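You operate a simulated robot arm through the tools that you are given. There is no shell and no other tool.

Carry out the task below with a simulated robot arm. There is one attempt and no reset: what you move stays moved.

JOB
Fit the good castor from the stand in the dolly's empty socket and latch it.
Fine: the worn one goes in the red socket.

The check looks at the end state, three seconds after you hand in, the way a careful person would. Anything else that was tipped, shoved, dropped, spilled or broken makes it a failure.

ROBOT AND FRAMES
A 5-joint arm with a two-finger parallel gripper, fixed in place. Base frame: the origin is at the foot of the arm, x ahead of it, y to its left, z up; the work surface is at about z = 860. Lengths are in mm, angles in degrees, forces in N, time in s.
With the tool pointing down near the work surface it reaches from about 580 to 940 mm from the base axis. Its first joint turns from -149.0 to 149.0 degrees. Payload 1.57 kg.
The tool frame sits at the grasp point between the pads (the TCP): z along the fingers, y along the line on which they close. The tips reach 30 mm beyond it. The gripper opens to 110 mm. The fingers are 24 mm wide and 12 mm thick; the gripper's body (48 by 112 mm) begins 78 mm behind the TCP.
Orientation is that of the tool frame in the base frame, as [roll, pitch, yaw] about the fixed x, y, z axes, in that order (R = Rz(yaw) Ry(pitch) Rx(roll)). With the fingers straight down and closing along the base's y, the tool's x points along the base's -x, its y along +y and its z along -z.

CONTROLS
- The arm moves only by the tool apply_moves. Its argument "steps" is a list of rows, each a list of 3 entries, a list of its own where there are three numbers: the shift along the tool's x, y, z in m, then the turn, a rotation vector about the tool's x, y, z in degrees, then the closure in counts, from 0 (fully open) to 255 (shut). In form: [[[tx, ty, tz], [rx, ry, rz], grip], ...]. A call has 1 to 20 rows; each row is the pose to reach, as a shift and turn from the pose commanded when the call began, along the tool's axes at that moment. Rows are played at 5 a second. More than 50 mm and 8.6 degrees between two rows, or a gripper value outside its range, and nothing of the call is played. A pose out of reach is approached as far as the arm can. The call stops where the force on the tool passes 40 N (or 10 N more than at its start, if that is more) or the arm is blocked; 0.2 s more then pass. The fingers move at their own pace (about 153 mm/s each) and stop on an object; they squeeze with about 29 N. The grip force told is the motor's: it shows also when the fingers shut on nothing. Time passes only in rows, and 0.2 s behind the last, so rows that repeat a pose let the fingers close. It gives the time, the measured TCP pose, the force on the tool (base axes), the opening and the grip force at its end, in the units of the frame above (readings bear some noise), with the torque about the TCP (base axes, N m) and any sound that the robot's microphone picked up.
- Cameras (640 x 400 px; columns grow to the right, rows downward): "scene" is fixed at [50.3, 649.3, 1505.5]; the picture's right is [-0.84, -0.54, 0.00], its down [-0.20, 0.31, -0.93] and it looks along [0.51, -0.78, -0.36] (base axes); focal length 339 px, centre (320, 200). "wrist" rides on the gripper at [70, 16, -141] in the tool frame; the picture's right is [-0.23, 0.97, 0.00], its down [-0.85, -0.20, -0.48] and it looks along [-0.47, -0.11, 0.88] (tool axes); focal length 222 px, centre (320, 200). There is no depth. A picture from a camera that has moved, and an enlarged one, comes with that camera's place and axes in the base frame and with its lens.
- snapshot(camera): a new picture of that camera. The clock stands still meanwhile.
- raise_lower(by): slides the trunk up (or, below 0, down) by that many mm; the arm rides with it, the base frame stays. It gives what a move gives, with no picture.
- enlarge(camera, box): a new picture of the part [left, top, right, bottom] of that camera's present view, enlarged. The clock stands still meanwhile.
- hand_in(): hands the job in; it is judged then, once.

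Places have to be worked out from the pictures, the camera data and where the tool is seen. Open the gripper and draw the arm clear of the work before you hand the job in, unless the task says otherwise.

The tools are called after "Request:" as name(argument=value, ...) on one line, values as JSON. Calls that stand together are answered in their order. apply_moves: Moves the arm, as the interface text tells. Its arguments: {"type":"object","properties":{"steps":{"type":"array","items":{"type":"array"}}},"required":["steps"]} The other tools are called the same way: raise_lower (by) slides the trunk up or down; snapshot (camera) takes a picture; enlarge (camera, box) takes an enlarged picture of a part of a camera's view; hand_in () hands the job in.

At the start:

```text
clock: 0.0
tool_pos: [411.3, -422.9, 1160.4]
orientation: [179.8, 0.1, 180.0]
ft_force: [-1.1, 0.1, 0.1]
torque: [0.01, -0.03, 0.04]
gripper_width: 109.9
grip_force: 0.1
trunk travel left (down, up): [-893.0, 77.0]
```

scene: 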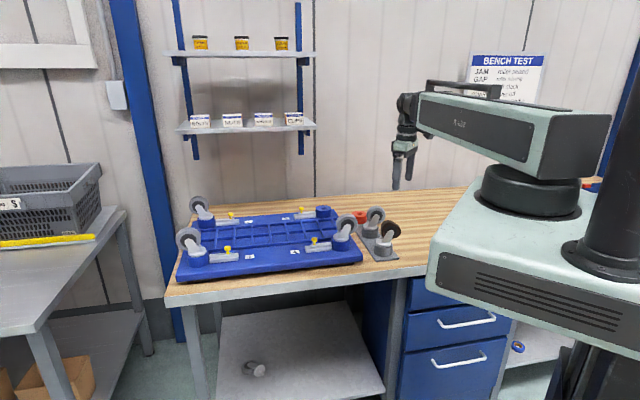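
wrist: 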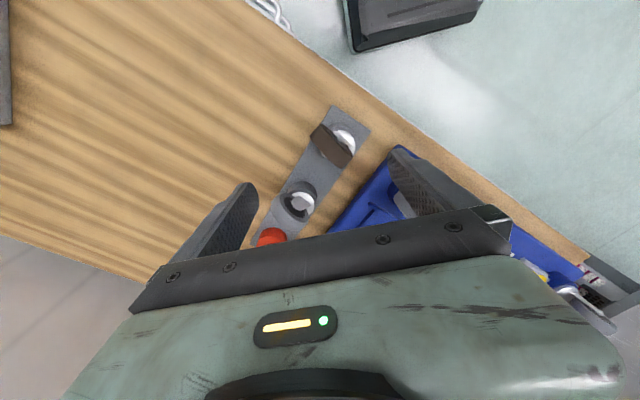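

I see the blue upturned dolly with three castors, one empty socket at its far-right corner, and a grey stand with two castors plus a red socket. I'll take enlarged views for detail.

Request:
enlarge(camera="scene", box=[160, 180, 420, 300])

Request:
enlarge(camera="scene", box=[290, 190, 410, 270])

Request:
enlarge(camera="scene", box=[440, 40, 560, 120])

Request:
enlarge(camera="wrist", box=[220, 80, 440, 260])

```text
2.46 times, centred on (290, 240) of scene
camera zoom: at [50.3, 649.3, 1505.5], right [-0.84, -0.54, 0.0], down [-0.2, 0.31, -0.93], along [0.51, -0.78, -0.36], focal length 835 px, centre (394, 102)
```

zoom: 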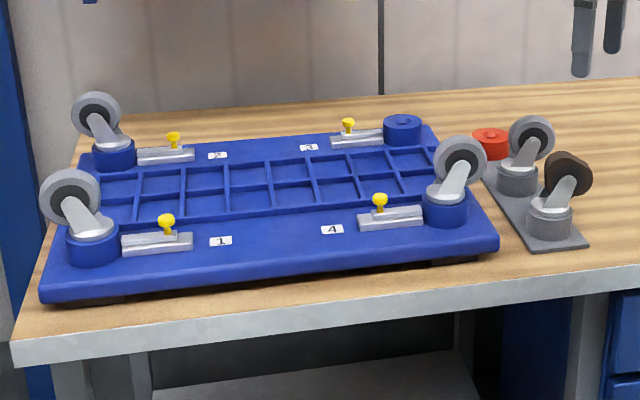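

```text
5.00 times, centred on (350, 230) of scene
camera zoom: at [50.3, 649.3, 1505.5], right [-0.84, -0.54, 0.0], down [-0.2, 0.31, -0.93], along [0.51, -0.78, -0.36], focal length 1696 px, centre (170, 50)
```

zoom: 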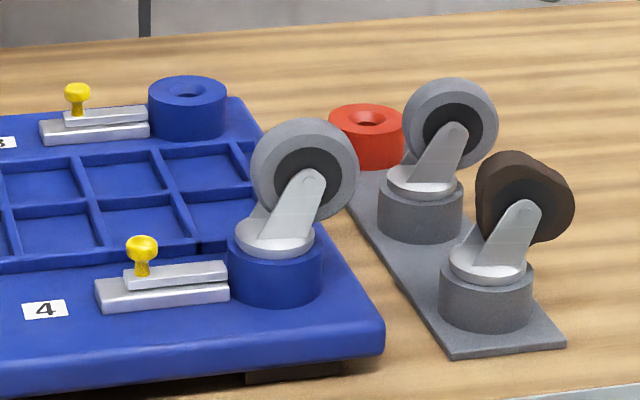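

```text
5.00 times, centred on (500, 80) of scene
camera zoom: at [50.3, 649.3, 1505.5], right [-0.84, -0.54, 0.0], down [-0.2, 0.31, -0.93], along [0.51, -0.78, -0.36], focal length 1696 px, centre (-580, 800)
```

zoom: 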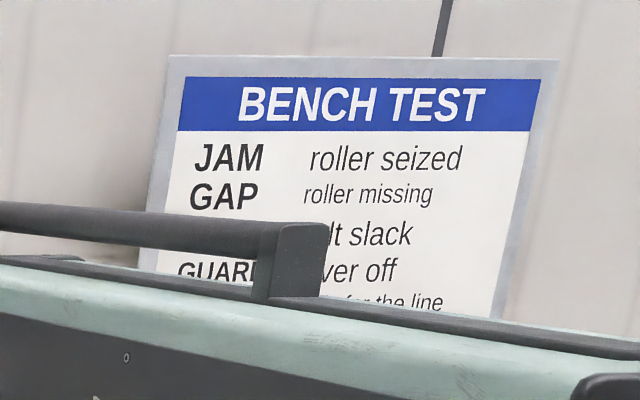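

```text
2.22 times, centred on (330, 170) of wrist
camera zoom: at [341.0, -407.1, 1301.8], right [0.23, 0.97, 0.0], down [0.85, -0.2, 0.48], along [0.47, -0.11, -0.88], focal length 494 px, centre (298, 267)
```

zoom: 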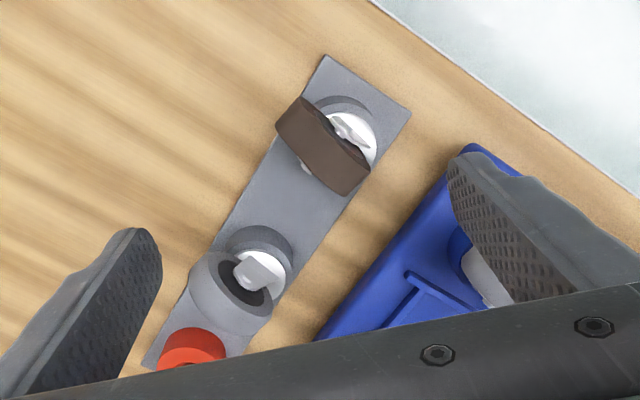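

Next I need the latch details, the red socket and both stand castors at higher zoom.

Request:
enlarge(camera="scene", box=[290, 195, 345, 230])

Request:
enlarge(camera="scene", box=[300, 210, 365, 260])

Request:
enlarge(camera="scene", box=[350, 200, 410, 265])

Request:
enlarge(camera="scene", box=[170, 190, 250, 270])

Request:
enlarge(camera="scene", box=[230, 340, 290, 390])

```text
11.43 times, centred on (318, 212) of scene
camera zoom: at [50.3, 649.3, 1505.5], right [-0.84, -0.54, 0.0], down [-0.2, 0.31, -0.93], along [0.51, -0.78, -0.36], focal length 3876 px, centre (349, 57)
```

zoom: 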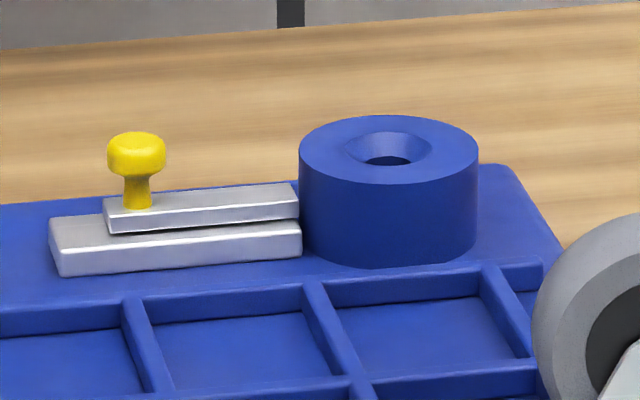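

```text
8.00 times, centred on (332, 235) of scene
camera zoom: at [50.3, 649.3, 1505.5], right [-0.84, -0.54, 0.0], down [-0.2, 0.31, -0.93], along [0.51, -0.78, -0.36], focal length 2713 px, centre (220, -80)
```

zoom: 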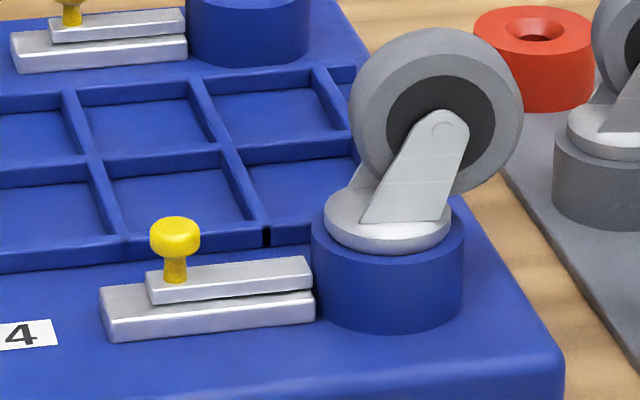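

```text
6.15 times, centred on (380, 232) of scene
camera zoom: at [50.3, 649.3, 1505.5], right [-0.84, -0.54, 0.0], down [-0.2, 0.31, -0.93], along [0.51, -0.78, -0.36], focal length 2087 px, centre (-49, 0)
```

zoom: 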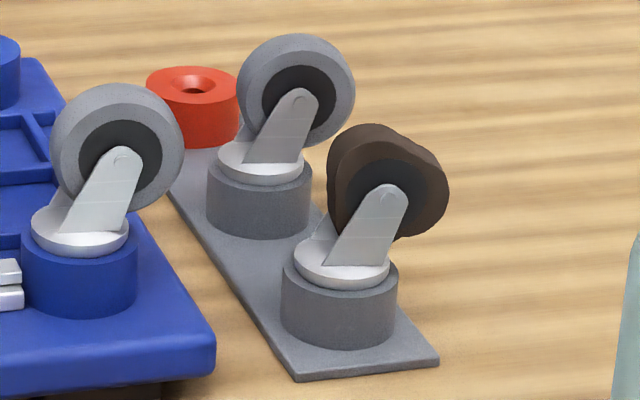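

```text
5.00 times, centred on (210, 230) of scene
camera zoom: at [50.3, 649.3, 1505.5], right [-0.84, -0.54, 0.0], down [-0.2, 0.31, -0.93], along [0.51, -0.78, -0.36], focal length 1696 px, centre (870, 50)
```

zoom: 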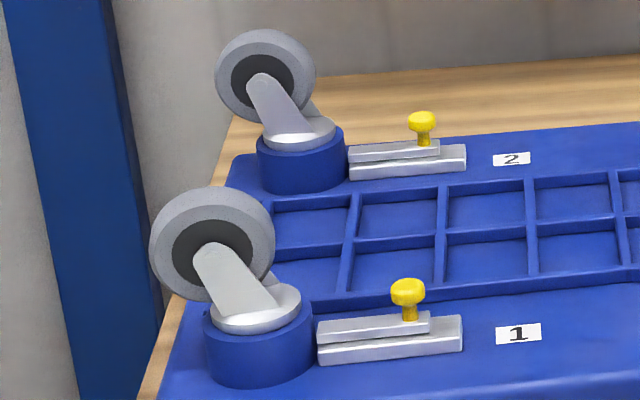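

```text
8.00 times, centred on (260, 365) of scene
camera zoom: at [50.3, 649.3, 1505.5], right [-0.84, -0.54, 0.0], down [-0.2, 0.31, -0.93], along [0.51, -0.78, -0.36], focal length 2713 px, centre (800, -1120)
```

zoom: 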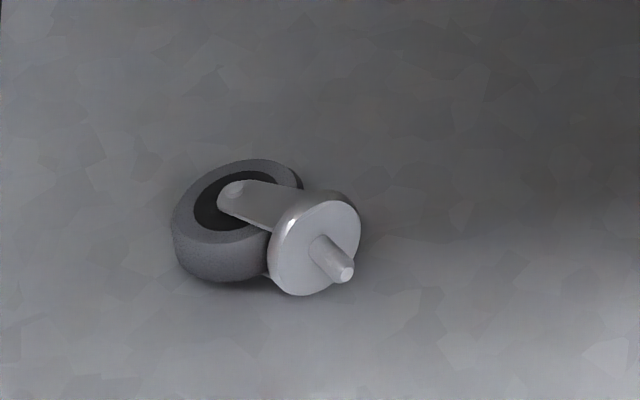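

The brown castor is out of round, so I take it as the worn one and the grey one on the stand as the good one. Latch 3 looks closed, like the others. I'll move the wrist camera over the empty socket for a top view.

Request:
apply_moves(steps=[[[-0.04, 0, 0], [0, 0, 0], 0], [[-0.08, 0, 0], [0, 0, 0], 0], [[-0.12, 0, 0], [0, 0, 0], 0], [[-0.16, 0, 0], [0, 0, 0], 0], [[-0.2, 0, 0], [0, 0, 0], 0], [[-0.24, 0, 0], [0, 0, 0], 0], [[-0.27, 0, 0], [0, 0, 0], 0], [[-0.27, 0, 0], [0, 0, 0], 0]])

Request:
snapshot(camera="wrist")

Request:
enlarge(camera="wrist", box=[220, 80, 440, 240])

```text
clock: 1.8
tool_pos: [681.7, -424.9, 1160.7]
orientation: [179.9, 0.1, 179.9]
ft_force: [0.0, 0.5, -0.6]
torque: [-0.01, -0.02, -0.03]
gripper_width: 110.2
grip_force: 0.2
trunk travel left (down, up): [-893.0, 77.0]
```

```text
taken
camera wrist: at [613.1, -409.0, 1301.8], right [0.23, 0.97, 0.0], down [0.85, -0.2, 0.48], along [0.47, -0.11, -0.88], focal length 222 px, centre (320, 200)
```

wrist: 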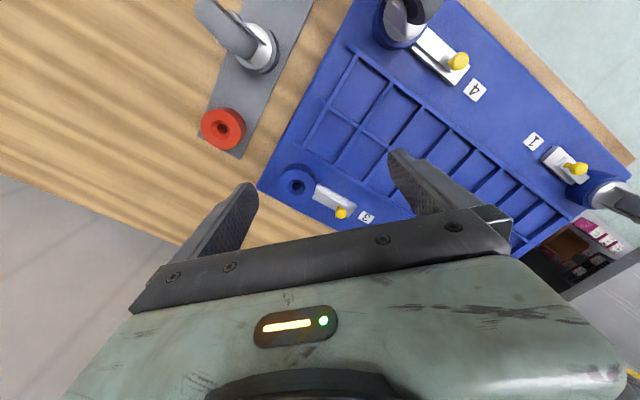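

```text
2.50 times, centred on (330, 160) of wrist
camera zoom: at [613.1, -409.0, 1301.8], right [0.23, 0.97, 0.0], down [0.85, -0.2, 0.48], along [0.47, -0.11, -0.88], focal length 555 px, centre (295, 300)
```

zoom: 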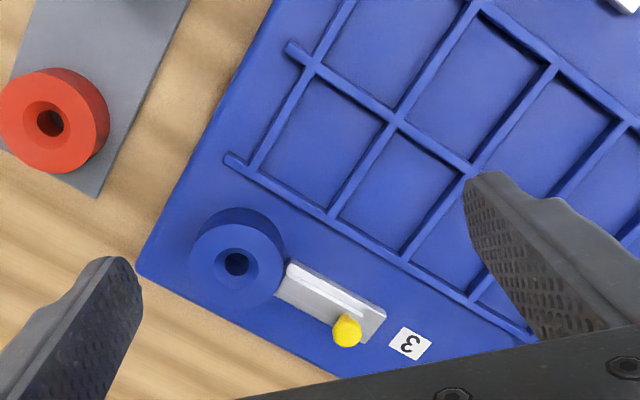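

The wrist view shows the red socket at about (650, -588) and socket 3 at about (763, -485), with tops near z 912 and 950. I'll compare latch 3 with the closed latches up close and inspect the grey castor.

Request:
enlarge(camera="wrist", box=[270, 155, 390, 230])

Request:
enlarge(camera="wrist", box=[370, 0, 490, 75])

Request:
enlarge(camera="wrist", box=[520, 140, 640, 215])

Request:
enlarge(camera="wrist", box=[180, 0, 320, 160])

```text
5.33 times, centred on (330, 192) of wrist
camera zoom: at [613.1, -409.0, 1301.8], right [0.23, 0.97, 0.0], down [0.85, -0.2, 0.48], along [0.47, -0.11, -0.88], focal length 1185 px, centre (267, 240)
```

zoom: 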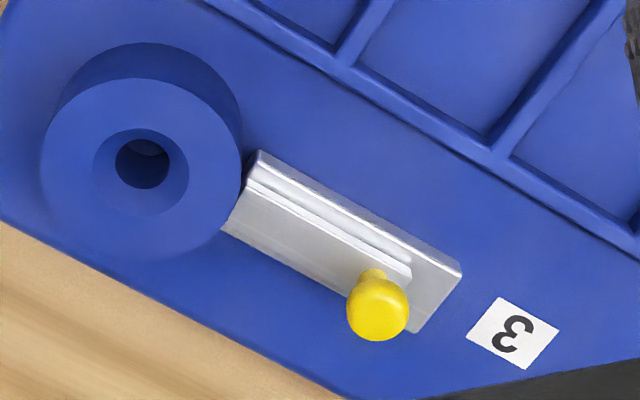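

```text
5.33 times, centred on (430, 38) of wrist
camera zoom: at [613.1, -409.0, 1301.8], right [0.23, 0.97, 0.0], down [0.85, -0.2, 0.48], along [0.47, -0.11, -0.88], focal length 1185 px, centre (-267, 1067)
```

zoom: 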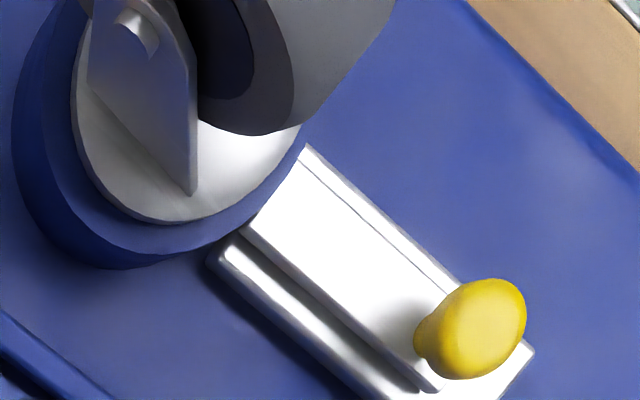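

```text
5.33 times, centred on (580, 178) of wrist
camera zoom: at [613.1, -409.0, 1301.8], right [0.23, 0.97, 0.0], down [0.85, -0.2, 0.48], along [0.47, -0.11, -0.88], focal length 1185 px, centre (-1067, 320)
```

zoom: 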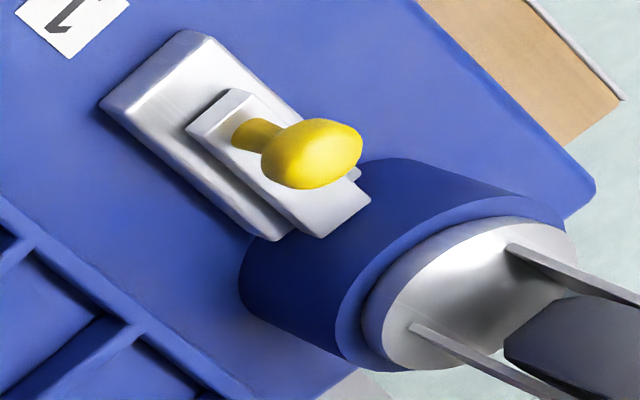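

```text
2.50 times, centred on (250, 80) of wrist
camera zoom: at [613.1, -409.0, 1301.8], right [0.23, 0.97, 0.0], down [0.85, -0.2, 0.48], along [0.47, -0.11, -0.88], focal length 555 px, centre (495, 500)
```

zoom: 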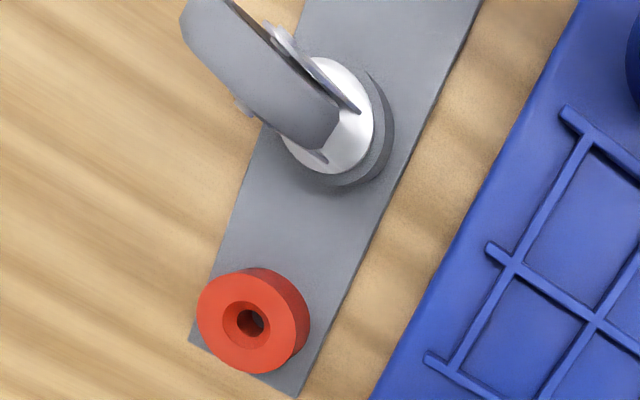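

Latch 3 sits in the same position as the fitted latches, so it is closed on an empty socket and its bolt may cross the hole. The knob is near (831, -421, ~957) and the slide axis runs at about 46° azimuth. I'll go above the knob with the fingers closing along that axis.

Request:
apply_moves(steps=[[[-0.02, 0, 0.01], [0, 0, 6], 0], [[-0.04, 0, 0.02], [0, 0, 12], 0], [[-0.06, 0.0, 0.03], [0, 0, 18], 0], [[-0.08, 0, 0.04], [0, 0, 24], 0], [[-0.1, 0, 0.05], [0, 0, 30], 0], [[-0.12, 0.002, 0.06], [0, 0, 37], 0], [[-0.149, 0.004, 0.08], [0, 0, 44], 0], [[-0.149, 0.004, 0.08], [0, 0, 44], 0]])

Request:
snapshot(camera="wrist")

Request:
enlarge(camera="wrist", box=[220, 90, 420, 215])

Request:
snapshot(camera="scene")

```text
clock: 3.6
tool_pos: [833.3, -422.7, 1161.6]
orientation: [179.9, 0.0, 135.9]
ft_force: [0.2, 0.8, 0.3]
torque: [-0.02, 0.01, -0.01]
gripper_width: 110.1
grip_force: 0.0
out of reach, approached as far as the arm can: row 1, 2, 3, 4, 5, 6, 7, 8
trunk travel left (down, up): [-893.0, 77.0]
```

```text
taken
camera wrist: at [793.4, -363.0, 1301.9], right [0.84, 0.54, 0.0], down [0.48, -0.74, 0.48], along [0.26, -0.4, -0.88], focal length 222 px, centre (320, 200)
```

wrist: 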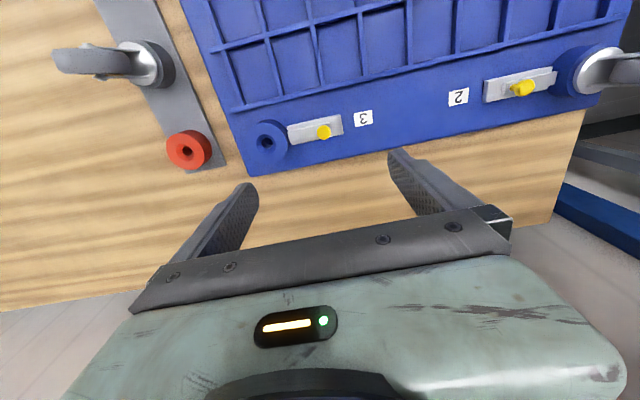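

```text
3.20 times, centred on (320, 152) of wrist
camera zoom: at [793.4, -363.0, 1301.9], right [0.84, 0.54, 0.0], down [0.48, -0.74, 0.48], along [0.26, -0.4, -0.88], focal length 711 px, centre (320, 352)
```

zoom: 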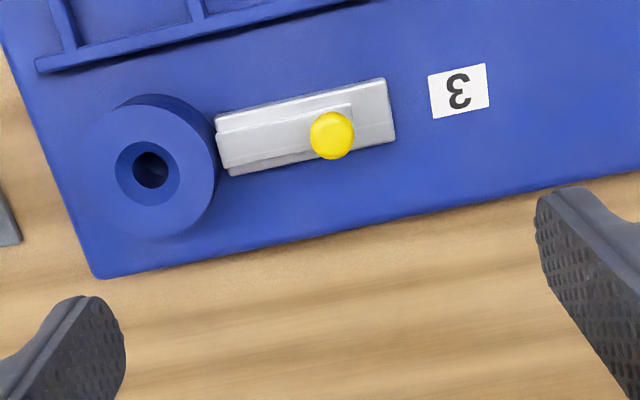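

```text
taken
```

scene: 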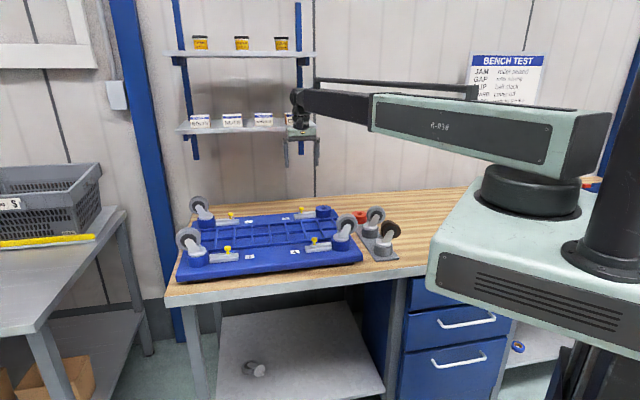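

The arm reached the knob's xy but z stayed at 1161, so vertical travel seems to come from the trunk. I'll test whether the arm can change height at all with a small command, both down and up.

Request:
apply_moves(steps=[[[0, 0, 0.01], [0, 0, 0], 0], [[0, 0, 0.02], [0, 0, 0], 0]])

Request:
raise_lower(by=-60)

```text
clock: 4.2
tool_pos: [833.0, -423.1, 1160.2]
orientation: [179.9, -0.1, 135.9]
ft_force: [0.1, -0.5, 0.6]
torque: [-0.01, 0.01, 0.01]
gripper_width: 110.1
grip_force: 0.0
out of reach, approached as far as the arm can: row 1, 2
trunk travel left (down, up): [-893.0, 77.0]
```

```text
clock: 5.2
tool_pos: [831.5, -422.8, 1099.8]
orientation: [179.9, 0.0, 136.0]
ft_force: [-0.8, 0.0, -1.1]
torque: [-0.01, 0.03, -0.01]
gripper_width: 110.2
grip_force: 0.1
trunk travel left (down, up): [-833.0, 137.0]
```

Confirmed: the trunk handles height and the arm handles the plane. Two-view triangulation puts socket 3 at about (769, -487, top 937) and the knob at about (837, -420, top 948). I'll shut the fingers and place them between socket and knob, still high, to check.

Request:
apply_moves(steps=[[[-0.001, -0.012, 0], [0, 0, 0], 255], [[-0.0015, -0.0246, 0], [0, 0, 0], 255], [[-0.0015, -0.0246, 0], [0, 0, 0], 255]])

Request:
raise_lower(by=-80)

Request:
snapshot(camera="wrist")

Request:
enlarge(camera="wrist", box=[220, 90, 420, 215])

Request:
enlarge(camera="scene", box=[270, 160, 350, 220])

```text
clock: 6.0
tool_pos: [815.7, -442.0, 1100.0]
orientation: [179.9, 0.0, 136.0]
ft_force: [0.0, 0.2, -0.5]
torque: [-0.02, 0.02, -0.01]
gripper_width: 0.2
grip_force: 21.3
trunk travel left (down, up): [-833.0, 137.0]
```

```text
clock: 7.2
tool_pos: [816.2, -442.7, 1020.7]
orientation: [179.9, -0.1, 136.0]
ft_force: [0.1, -0.5, -0.7]
torque: [-0.04, -0.02, 0.01]
gripper_width: 0.1
grip_force: 20.8
trunk travel left (down, up): [-753.0, 217.0]
```

```text
taken
camera wrist: at [776.5, -383.7, 1161.8], right [0.84, 0.54, 0.0], down [0.48, -0.74, 0.48], along [0.26, -0.4, -0.88], focal length 222 px, centre (320, 200)
```

wrist: 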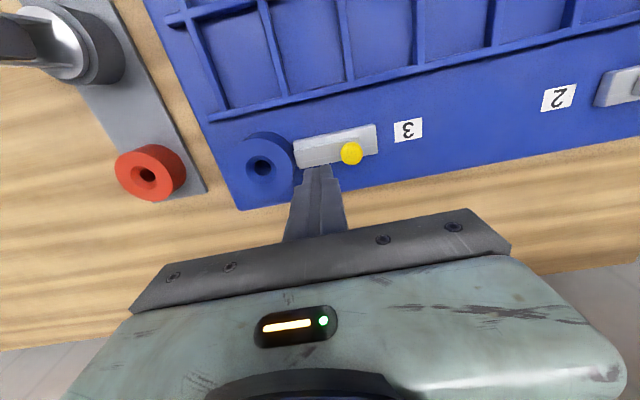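

```text
3.20 times, centred on (320, 152) of wrist
camera zoom: at [776.5, -383.7, 1161.8], right [0.84, 0.54, 0.0], down [0.48, -0.74, 0.48], along [0.26, -0.4, -0.88], focal length 711 px, centre (320, 352)
```

zoom: 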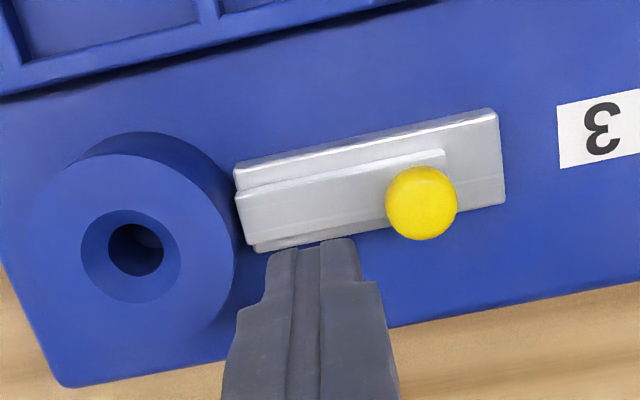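

```text
6.67 times, centred on (310, 190) of scene
camera zoom: at [50.3, 649.3, 1505.5], right [-0.84, -0.54, 0.0], down [-0.2, 0.31, -0.93], along [0.51, -0.78, -0.36], focal length 2261 px, centre (387, 267)
```

zoom: 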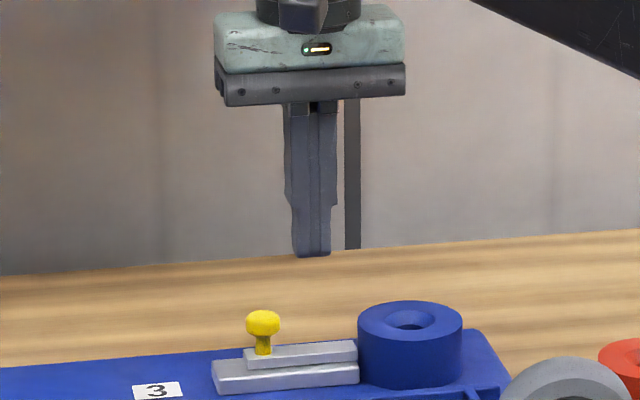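

Three views agree on knob (837, -420.5) and socket (770, -486.5). The shut fingers sit on the slide line, about 30 mm inward of the knob. I'll lower them to tip z about 929 and check clearance.

Request:
raise_lower(by=-61)

Request:
enlarge(camera="wrist", box=[220, 90, 420, 215])

Request:
enlarge(camera="scene", box=[280, 180, 350, 230])

```text
clock: 8.2
tool_pos: [815.8, -442.8, 958.9]
orientation: [179.9, 0.0, 136.0]
ft_force: [0.7, 0.1, -0.5]
torque: [-0.02, 0.02, -0.01]
gripper_width: 0.1
grip_force: 21.0
trunk travel left (down, up): [-692.0, 278.0]
```

```text
3.20 times, centred on (320, 152) of wrist
camera zoom: at [776.5, -383.7, 1100.8], right [0.84, 0.54, 0.0], down [0.48, -0.74, 0.48], along [0.26, -0.4, -0.88], focal length 711 px, centre (320, 352)
```

zoom: 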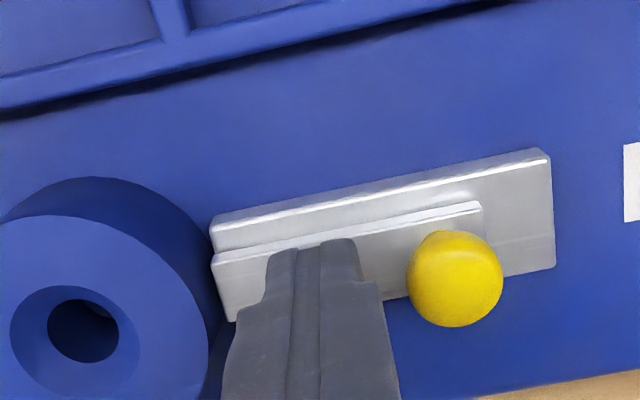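

```text
8.00 times, centred on (315, 205) of scene
camera zoom: at [50.3, 649.3, 1505.5], right [-0.84, -0.54, 0.0], down [-0.2, 0.31, -0.93], along [0.51, -0.78, -0.36], focal length 2713 px, centre (360, 160)
```

zoom: 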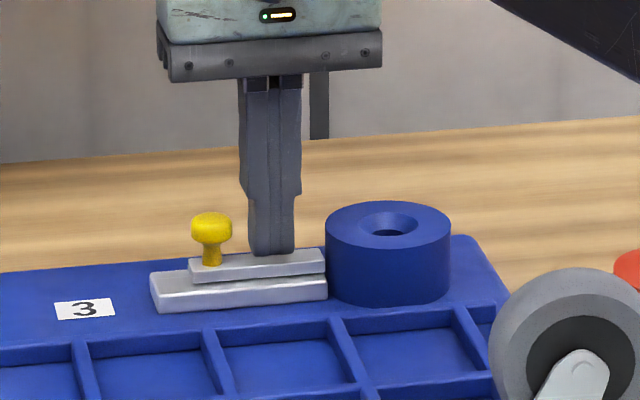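

The tips hover a few mm above the slide with no contact. I'll raise 3 mm, then push the knob outward in small increments and watch the force.

Request:
raise_lower(by=3)

Request:
apply_moves(steps=[[[0, 0.003, 0], [0, 0, 0], 255], [[0, 0.006, 0], [0, 0, 0], 255], [[0, 0.009, 0], [0, 0, 0], 255], [[0, 0.012, 0], [0, 0, 0], 255], [[0, 0.014, 0], [0, 0, 0], 255]])

Request:
enlarge(camera="wrist", box=[220, 90, 420, 215])

```text
clock: 8.7
tool_pos: [816.6, -442.7, 961.1]
orientation: [179.9, 0.0, 136.0]
ft_force: [-0.3, -0.9, -0.7]
torque: [0.0, -0.02, 0.01]
gripper_width: 0.1
grip_force: 21.2
trunk travel left (down, up): [-695.0, 275.0]
```

```text
clock: 9.9
tool_pos: [825.3, -433.0, 961.9]
orientation: [179.8, -0.1, 135.9]
ft_force: [0.1, -4.1, 0.4]
torque: [-0.07, 0.0, -0.01]
gripper_width: 0.0
grip_force: 20.6
trunk travel left (down, up): [-695.0, 275.0]
```

```text
3.20 times, centred on (320, 152) of wrist
camera zoom: at [785.5, -374.2, 1103.6], right [0.84, 0.54, 0.0], down [0.48, -0.74, 0.48], along [0.26, -0.4, -0.88], focal length 711 px, centre (320, 352)
```

zoom: 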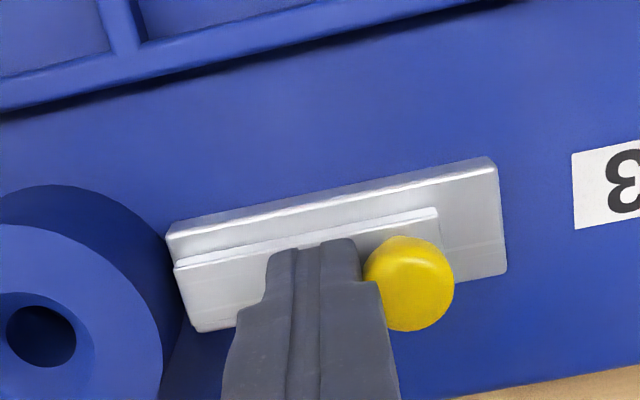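

The knob is in contact at about 4 N and the slide has already moved a couple of mm, so it is a sliding bolt. I'll keep pushing outward.

Request:
apply_moves(steps=[[[0, 0.003, 0], [0, 0, 0], 255], [[0, 0.006, 0], [0, 0, 0], 255], [[0, 0.009, 0], [0, 0, 0], 255], [[0, 0.012, 0], [0, 0, 0], 255], [[0, 0.014, 0], [0, 0, 0], 255]])

Request:
enlarge(camera="wrist", box=[220, 90, 420, 215])

Request:
enlarge(camera="scene", box=[280, 180, 350, 230])

```text
clock: 11.1
tool_pos: [834.8, -422.5, 961.0]
orientation: [-180.0, 0.0, 135.9]
ft_force: [-1.7, -2.7, -0.2]
torque: [-0.07, 0.0, -0.01]
gripper_width: 0.0
grip_force: 21.4
trunk travel left (down, up): [-695.0, 275.0]
```

```text
3.20 times, centred on (320, 152) of wrist
camera zoom: at [795.6, -364.4, 1103.8], right [0.84, 0.54, 0.0], down [0.48, -0.74, 0.48], along [0.26, -0.4, -0.88], focal length 711 px, centre (320, 352)
```

zoom: 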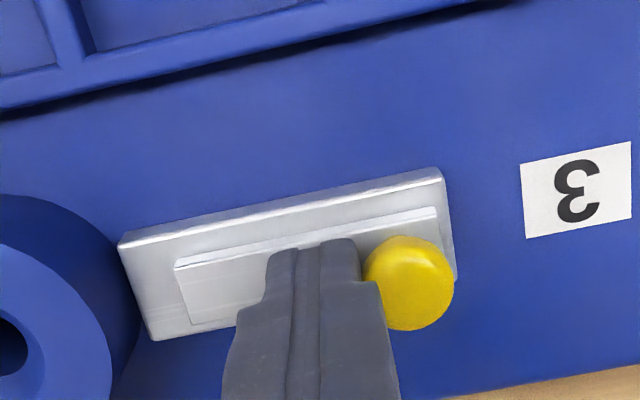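

```text
8.00 times, centred on (315, 205) of scene
camera zoom: at [50.3, 649.3, 1505.5], right [-0.84, -0.54, 0.0], down [-0.2, 0.31, -0.93], along [0.51, -0.78, -0.36], focal length 2713 px, centre (360, 160)
```

zoom: 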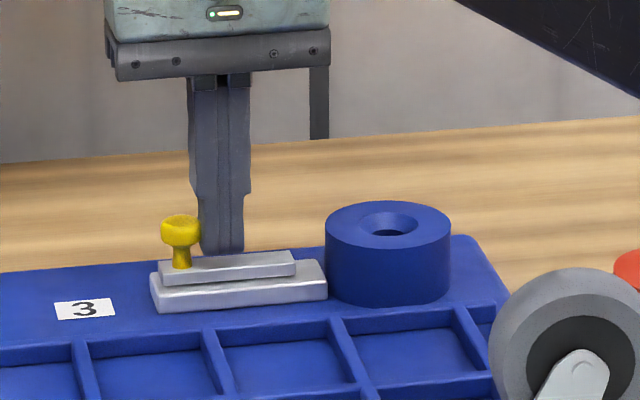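

The slide is retracted about 15 mm at only 3 N of friction. I'll push a few mm further toward its end stop, then back off and see if it stays.

Request:
apply_moves(steps=[[[0, 0.002, 0], [0, 0, 0], 255], [[0, 0.004, 0], [0, 0, 0], 255], [[0, 0.006, 0], [0, 0, 0], 255]])

Request:
apply_moves(steps=[[[0, -0.005, 0], [0, 0, 0], 255], [[0, -0.01, 0], [0, 0, 0], 255], [[0, -0.015, 0], [0, 0, 0], 255], [[0, -0.015, 0], [0, 0, 0], 255]])

Request:
enlarge(camera="wrist", box=[220, 90, 420, 215])

Request:
enlarge(camera="scene", box=[280, 180, 350, 230])

```text
clock: 11.9
tool_pos: [836.3, -423.6, 961.4]
orientation: [-179.7, 0.0, 135.8]
ft_force: [-24.4, -21.0, -6.5]
torque: [-0.45, 0.51, 0.01]
gripper_width: 0.0
grip_force: 21.4
trunk travel left (down, up): [-695.0, 275.0]
```

```text
clock: 12.9
tool_pos: [829.8, -428.5, 961.7]
orientation: [179.9, -0.1, 136.0]
ft_force: [-0.7, -0.4, 0.4]
torque: [0.0, 0.02, -0.02]
gripper_width: 0.0
grip_force: 21.3
trunk travel left (down, up): [-695.0, 275.0]
```

```text
3.20 times, centred on (320, 152) of wrist
camera zoom: at [790.1, -369.3, 1103.8], right [0.84, 0.54, 0.0], down [0.48, -0.74, 0.48], along [0.26, -0.4, -0.88], focal length 711 px, centre (320, 352)
```

zoom: 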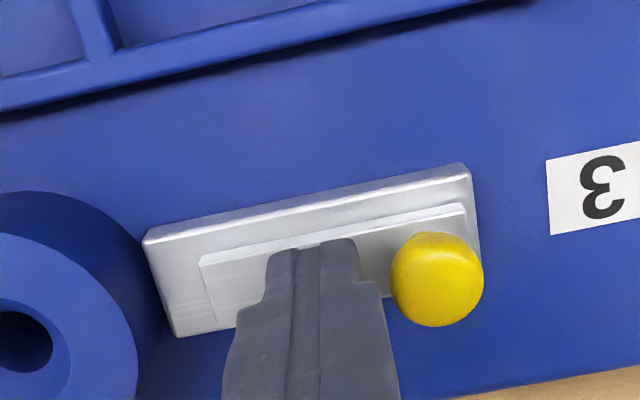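

```text
8.00 times, centred on (315, 205) of scene
camera zoom: at [50.3, 649.3, 1505.5], right [-0.84, -0.54, 0.0], down [-0.2, 0.31, -0.93], along [0.51, -0.78, -0.36], focal length 2713 px, centre (360, 160)
```

zoom: 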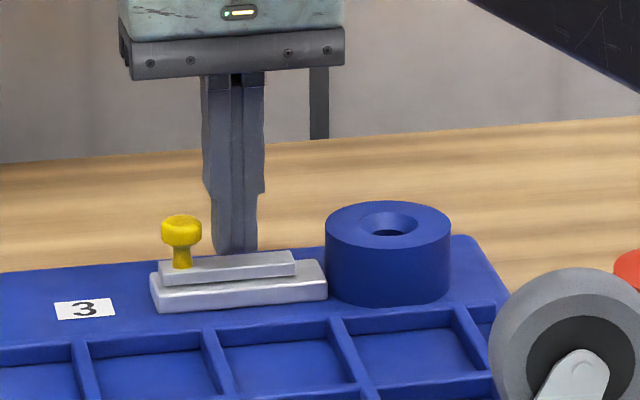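

The slide hit its stop at about 16 mm and stays open. I'll raise the trunk, open the gripper and go above the grey castor to look at it.

Request:
raise_lower(by=200)

Request:
apply_moves(steps=[[[0.021, -0.03, 0], [0, 0, 0], 0], [[0.042, -0.06, 0], [0, 0, 0], 0], [[0.063, -0.09, 0], [0, 0, 0], 0], [[0.085, -0.12, 0], [0, 0, 0], 0], [[0.106, -0.15, 0], [0, 0, 0], 0], [[0.127, -0.18, 0], [0, 0, 0], 0], [[0.148, -0.21, 0], [0, 0, 0], 0], [[0.17, -0.242, 0], [0, 0, 0], 0], [[0.17, -0.242, 0], [0, 0, 0], 0]])

Request:
snapshot(camera="wrist")

Request:
enlarge(camera="wrist", box=[220, 90, 420, 215])

```text
clock: 15.1
tool_pos: [830.6, -427.5, 1162.2]
orientation: [179.9, -0.2, 136.0]
ft_force: [-0.2, 0.0, 0.5]
torque: [0.0, 0.01, 0.01]
gripper_width: 0.1
grip_force: 21.2
trunk travel left (down, up): [-895.0, 75.0]
```

```text
clock: 17.1
tool_pos: [537.3, -483.6, 1162.3]
orientation: [179.8, -0.2, 136.1]
ft_force: [-0.2, 0.3, -0.2]
torque: [0.05, 0.03, 0.0]
gripper_width: 109.9
grip_force: 0.0
trunk travel left (down, up): [-895.0, 75.0]
```

```text
taken
camera wrist: at [498.6, -424.5, 1303.8], right [0.84, 0.54, 0.0], down [0.48, -0.74, 0.48], along [0.26, -0.4, -0.88], focal length 222 px, centre (320, 200)
```

wrist: 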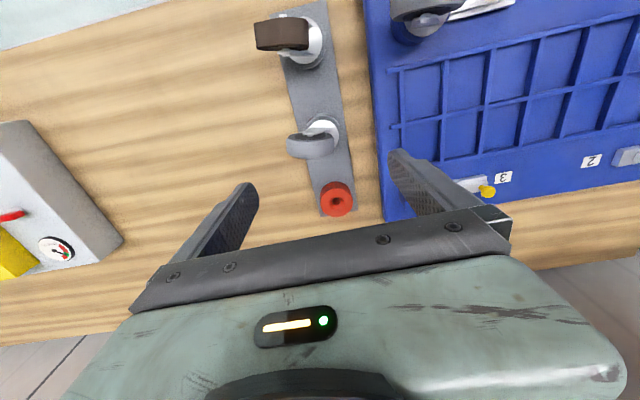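

```text
3.20 times, centred on (320, 152) of wrist
camera zoom: at [498.6, -424.5, 1303.8], right [0.84, 0.54, 0.0], down [0.48, -0.74, 0.48], along [0.26, -0.4, -0.88], focal length 711 px, centre (320, 352)
```

zoom: 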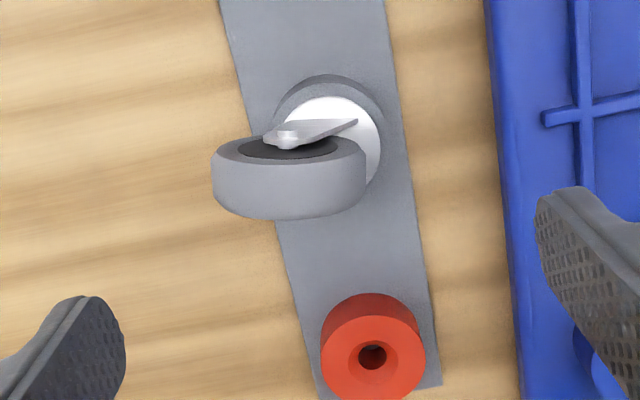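

The grey castor's plate is centred near (550, -493), its wheel trails toward azimuth ~213° and its axle lies at azimuth ~123°/-57°. I'll spin the tool to yaw ~33 so the fingers close along the axle, with the camera looking from the plate side.

Request:
apply_moves(steps=[[[-0.001, 0, 0], [0, 0, 8], 0], [[-0.002, 0, 0], [0, 0, 16], 0], [[-0.003, 0, 0], [0, 0, 24], 0], [[-0.005, 0, 0], [0, 0, 32], 0], [[-0.006, 0, 0], [0, 0, 40], 0], [[-0.007, 0.001, 0], [0, 0, 48], 0], [[-0.008, 0.001, 0], [0, 0, 56], 0], [[-0.009, 0.001, 0], [0, 0, 64], 0], [[-0.01, 0.001, 0], [0, 0, 72], 0], [[-0.011, 0.001, 0], [0, 0, 80], 0], [[-0.012, 0.002, 0], [0, 0, 88], 0], [[-0.013, 0.002, 0], [0, 0, 96], 0], [[-0.014, 0.002, 0], [0, 0, 103], 0], [[-0.014, 0.002, 0], [0, 0, 103], 0]])

Request:
snapshot(camera="wrist")

Request:
enlarge(camera="wrist", box=[220, 90, 420, 215])

```text
clock: 20.1
tool_pos: [550.3, -494.4, 1162.4]
orientation: [-179.8, 0.0, 32.9]
ft_force: [0.6, -0.1, -1.4]
torque: [0.03, 0.0, -0.02]
gripper_width: 110.0
grip_force: 0.0
trunk travel left (down, up): [-895.0, 75.0]
```

```text
taken
camera wrist: at [617.2, -470.6, 1303.8], right [0.34, -0.94, 0.0], down [-0.83, -0.3, 0.48], along [-0.45, -0.16, -0.88], focal length 222 px, centre (320, 200)
```

wrist: 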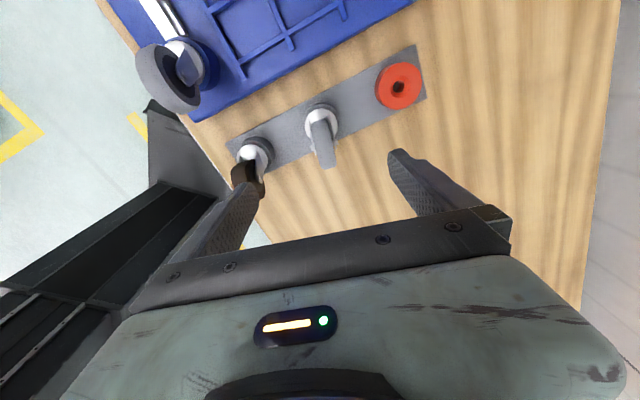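

```text
3.20 times, centred on (320, 152) of wrist
camera zoom: at [617.2, -470.6, 1303.8], right [0.34, -0.94, 0.0], down [-0.83, -0.3, 0.48], along [-0.45, -0.16, -0.88], focal length 711 px, centre (320, 352)
```

zoom: 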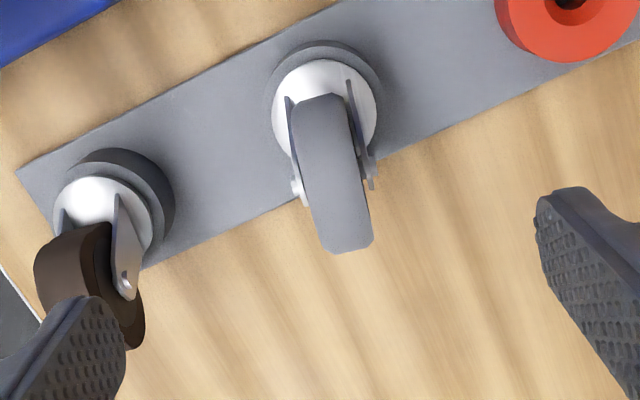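

This view gives the stem at about (551.5, -496), plate top near z 902 and trail azimuth ~207°, with the fork about 38 mm wide over its bolts. I'll align over the fork base at yaw ~28 with an 80 mm opening, then lower partway.

Request:
apply_moves(steps=[[[-0.0025, 0.001, 0], [0, 0, 2.5], 70], [[-0.0049, 0.0015, 0], [0, 0, 5], 70], [[-0.0049, 0.0015, 0], [0, 0, 5], 70]])

Request:
raise_lower(by=-120)

Request:
snapshot(camera="wrist")

Request:
enlarge(camera="wrist", box=[220, 90, 420, 215])

Request:
enlarge(camera="scene", box=[340, 180, 420, 240])

```text
clock: 20.9
tool_pos: [545.2, -495.5, 1161.9]
orientation: [-179.8, 0.1, 27.9]
ft_force: [-0.4, 0.0, -0.2]
torque: [0.02, 0.0, -0.03]
gripper_width: 80.0
grip_force: 0.1
trunk travel left (down, up): [-895.0, 75.0]
```

```text
clock: 22.4
tool_pos: [545.6, -495.8, 1042.3]
orientation: [-180.0, 0.0, 28.0]
ft_force: [-0.5, 0.4, 0.5]
torque: [0.03, 0.04, 0.02]
gripper_width: 79.6
grip_force: 0.0
trunk travel left (down, up): [-775.0, 195.0]
```

```text
taken
camera wrist: at [614.9, -479.2, 1183.8], right [0.26, -0.97, 0.0], down [-0.85, -0.23, 0.48], along [-0.46, -0.12, -0.88], focal length 222 px, centre (320, 200)
```

wrist: 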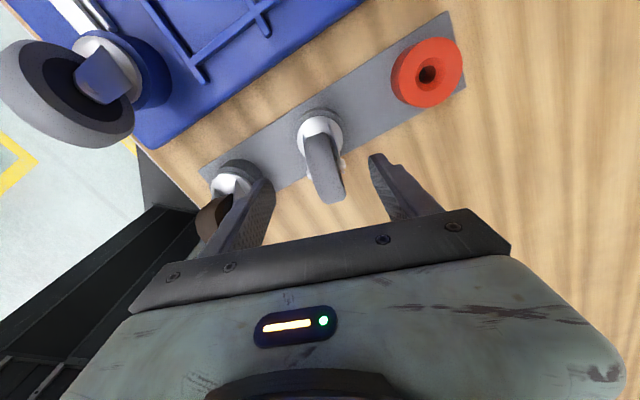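

```text
3.20 times, centred on (320, 152) of wrist
camera zoom: at [614.9, -479.2, 1183.8], right [0.26, -0.97, 0.0], down [-0.85, -0.23, 0.48], along [-0.46, -0.12, -0.88], focal length 711 px, centre (320, 352)
```

zoom: 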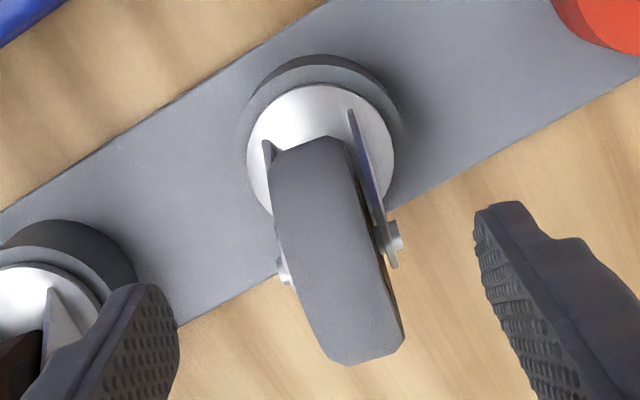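

```text
6.67 times, centred on (380, 210) of scene
camera zoom: at [50.3, 649.3, 1505.5], right [-0.84, -0.54, 0.0], down [-0.2, 0.31, -0.93], along [0.51, -0.78, -0.36], focal length 2261 px, centre (-80, 133)
```

zoom: 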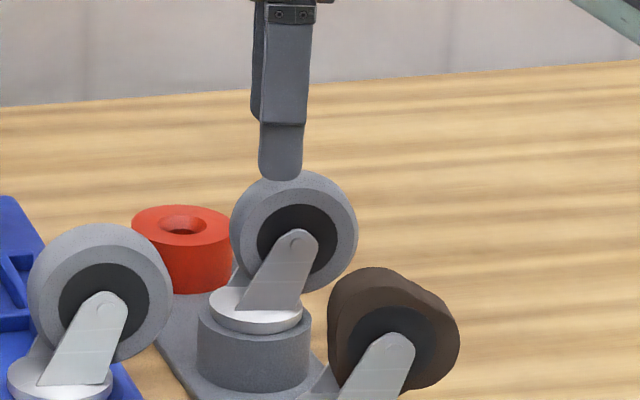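

The axle azimuth is about -58.5°, so I need yaw ~31.5 and about 3.5 mm along the tool's +y. I'll correct that, then lower most of the way.

Request:
apply_moves(steps=[[[0, 0.0018, 0], [0, 0, -1.8], 70], [[0, 0.0035, 0], [0, 0, -3.5], 70], [[0, 0.0035, 0], [0, 0, -3.5], 70]])

Request:
raise_lower(by=-80)

Request:
snapshot(camera="wrist")

Request:
enlarge(camera="wrist", box=[220, 90, 420, 215])

Request:
enlarge(camera="scene", box=[340, 190, 420, 250])

```text
clock: 23.2
tool_pos: [546.9, -499.1, 1041.5]
orientation: [-179.9, -0.1, 31.5]
ft_force: [0.1, 0.8, -0.3]
torque: [-0.02, -0.01, -0.01]
gripper_width: 79.9
grip_force: 0.0
trunk travel left (down, up): [-775.0, 195.0]
```

```text
clock: 24.3
tool_pos: [547.4, -500.1, 962.1]
orientation: [-179.8, -0.1, 31.5]
ft_force: [-0.6, -0.5, 0.3]
torque: [0.01, 0.02, 0.03]
gripper_width: 79.8
grip_force: 0.1
trunk travel left (down, up): [-695.0, 275.0]
```

```text
taken
camera wrist: at [615.5, -478.3, 1103.8], right [0.31, -0.95, 0.0], down [-0.83, -0.28, 0.48], along [-0.45, -0.15, -0.88], focal length 222 px, centre (320, 200)
```

wrist: 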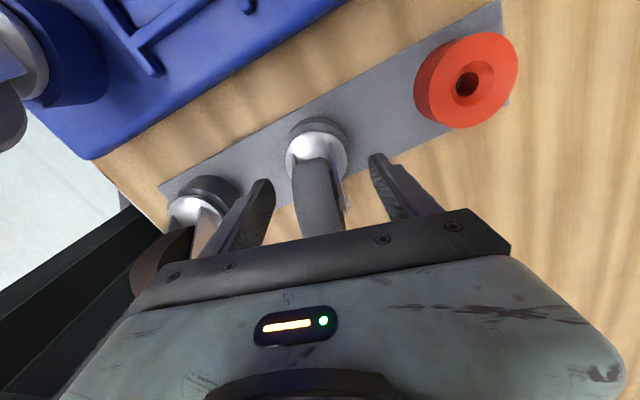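

```text
3.20 times, centred on (320, 152) of wrist
camera zoom: at [615.5, -478.3, 1103.8], right [0.31, -0.95, 0.0], down [-0.83, -0.28, 0.48], along [-0.45, -0.15, -0.88], focal length 711 px, centre (320, 352)
```

zoom: 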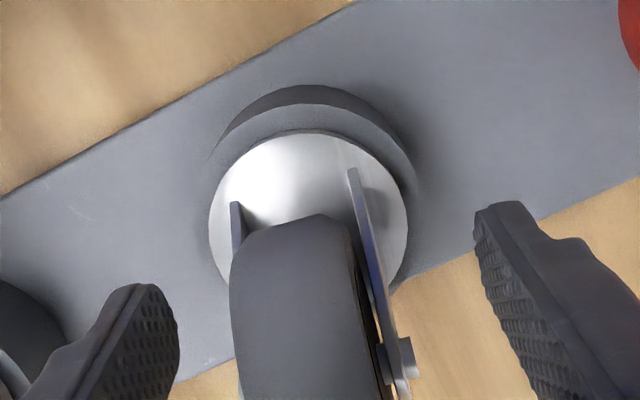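

```text
6.67 times, centred on (380, 220) of scene
camera zoom: at [50.3, 649.3, 1505.5], right [-0.84, -0.54, 0.0], down [-0.2, 0.31, -0.93], along [0.51, -0.78, -0.36], focal length 2261 px, centre (-80, 67)
```

zoom: 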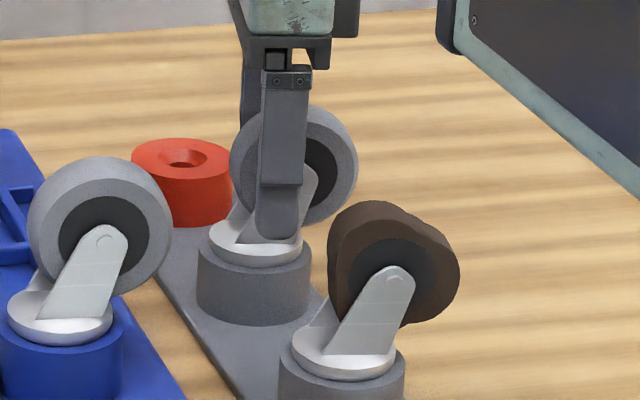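

The plate top is confirmed near z 903 and the castor's mid-plane is about 2.5 mm toward the tool's -y. I'll correct that, trim the yaw slightly, and lower so the tips end about 7 mm above the plate.

Request:
apply_moves(steps=[[[0, -0.0012, 0], [0, 0, -0.8], 70], [[0, -0.0025, 0], [0, 0, -1.5], 70], [[0, -0.0025, 0], [0, 0, -1.5], 70]])

Request:
raise_lower(by=-22)

Request:
enlarge(camera="wrist", box=[220, 90, 420, 215])

Request:
enlarge(camera="scene", box=[340, 190, 420, 250])

```text
clock: 25.1
tool_pos: [547.4, -498.6, 961.8]
orientation: [-179.9, 0.0, 33.1]
ft_force: [0.0, 0.2, -0.9]
torque: [-0.03, 0.02, -0.02]
gripper_width: 79.8
grip_force: 0.2
trunk travel left (down, up): [-695.0, 275.0]
```

```text
clock: 25.8
tool_pos: [547.9, -497.9, 940.0]
orientation: [-179.9, -0.2, 33.0]
ft_force: [-0.7, 0.7, 0.4]
torque: [0.0, 0.0, 0.02]
gripper_width: 79.7
grip_force: 0.1
trunk travel left (down, up): [-673.0, 297.0]
```

```text
3.20 times, centred on (320, 152) of wrist
camera zoom: at [614.3, -474.6, 1081.7], right [0.34, -0.94, 0.0], down [-0.83, -0.3, 0.48], along [-0.45, -0.16, -0.88], focal length 711 px, centre (320, 352)
```

zoom: 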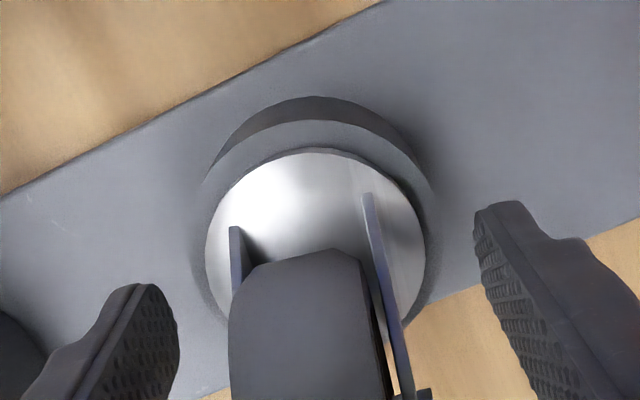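

```text
6.67 times, centred on (380, 220) of scene
camera zoom: at [50.3, 649.3, 1505.5], right [-0.84, -0.54, 0.0], down [-0.2, 0.31, -0.93], along [0.51, -0.78, -0.36], focal length 2261 px, centre (-80, 67)
```

zoom: 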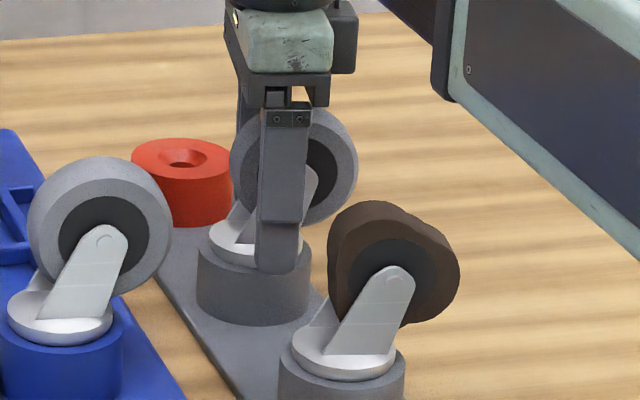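

Alignment is good laterally. From the scene view the plate top is nearer z 908, so I'll raise 7 mm, shift 2 mm away from the axle bolts, and close on the fork plates.

Request:
raise_lower(by=7)

Request:
apply_moves(steps=[[[0.002, -0.0008, 0], [0, 0, 0], 70], [[0.002, -0.0008, 0], [0, 0, 0], 120], [[0.002, -0.0008, 0], [0, 0, 0], 150], [[0.002, -0.0008, 0], [0, 0, 0], 180], [[0.002, -0.0008, 0], [0, 0, 0], 255], [[0.002, -0.0008, 0], [0, 0, 0], 255], [[0.002, -0.0008, 0], [0, 0, 0], 255]])

Request:
enlarge(camera="wrist", box=[220, 90, 420, 215])

Request:
enlarge(camera="scene", box=[340, 190, 420, 250])

```text
clock: 26.4
tool_pos: [548.6, -497.3, 947.7]
orientation: [-179.9, 0.0, 33.0]
ft_force: [-0.1, 1.4, 0.1]
torque: [0.02, -0.02, 0.0]
gripper_width: 79.8
grip_force: 0.1
trunk travel left (down, up): [-680.0, 290.0]
```

```text
clock: 28.0
tool_pos: [547.9, -496.3, 947.2]
orientation: [-179.9, 0.0, 33.0]
ft_force: [1.3, -2.0, 2.5]
torque: [-0.18, 0.0, 0.02]
gripper_width: 36.0
grip_force: 29.9
trunk travel left (down, up): [-680.0, 290.0]
```

```text
3.20 times, centred on (320, 152) of wrist
camera zoom: at [615.2, -473.4, 1088.8], right [0.34, -0.94, 0.0], down [-0.83, -0.3, 0.48], along [-0.45, -0.16, -0.88], focal length 711 px, centre (320, 352)
```

zoom: 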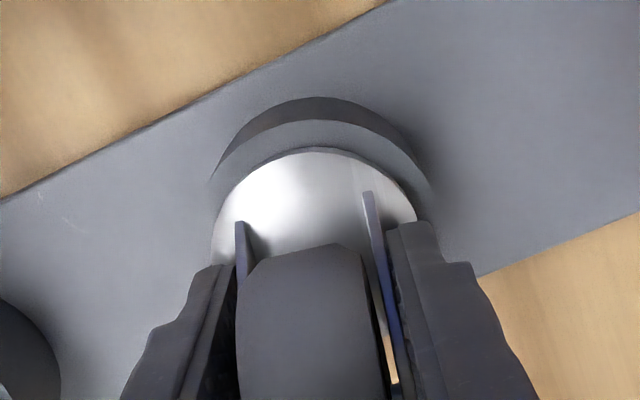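

```text
6.67 times, centred on (380, 220) of scene
camera zoom: at [50.3, 649.3, 1505.5], right [-0.84, -0.54, 0.0], down [-0.2, 0.31, -0.93], along [0.51, -0.78, -0.36], focal length 2261 px, centre (-80, 67)
```

zoom: 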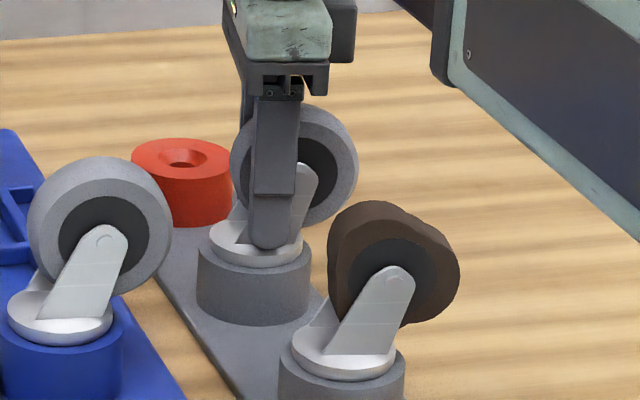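

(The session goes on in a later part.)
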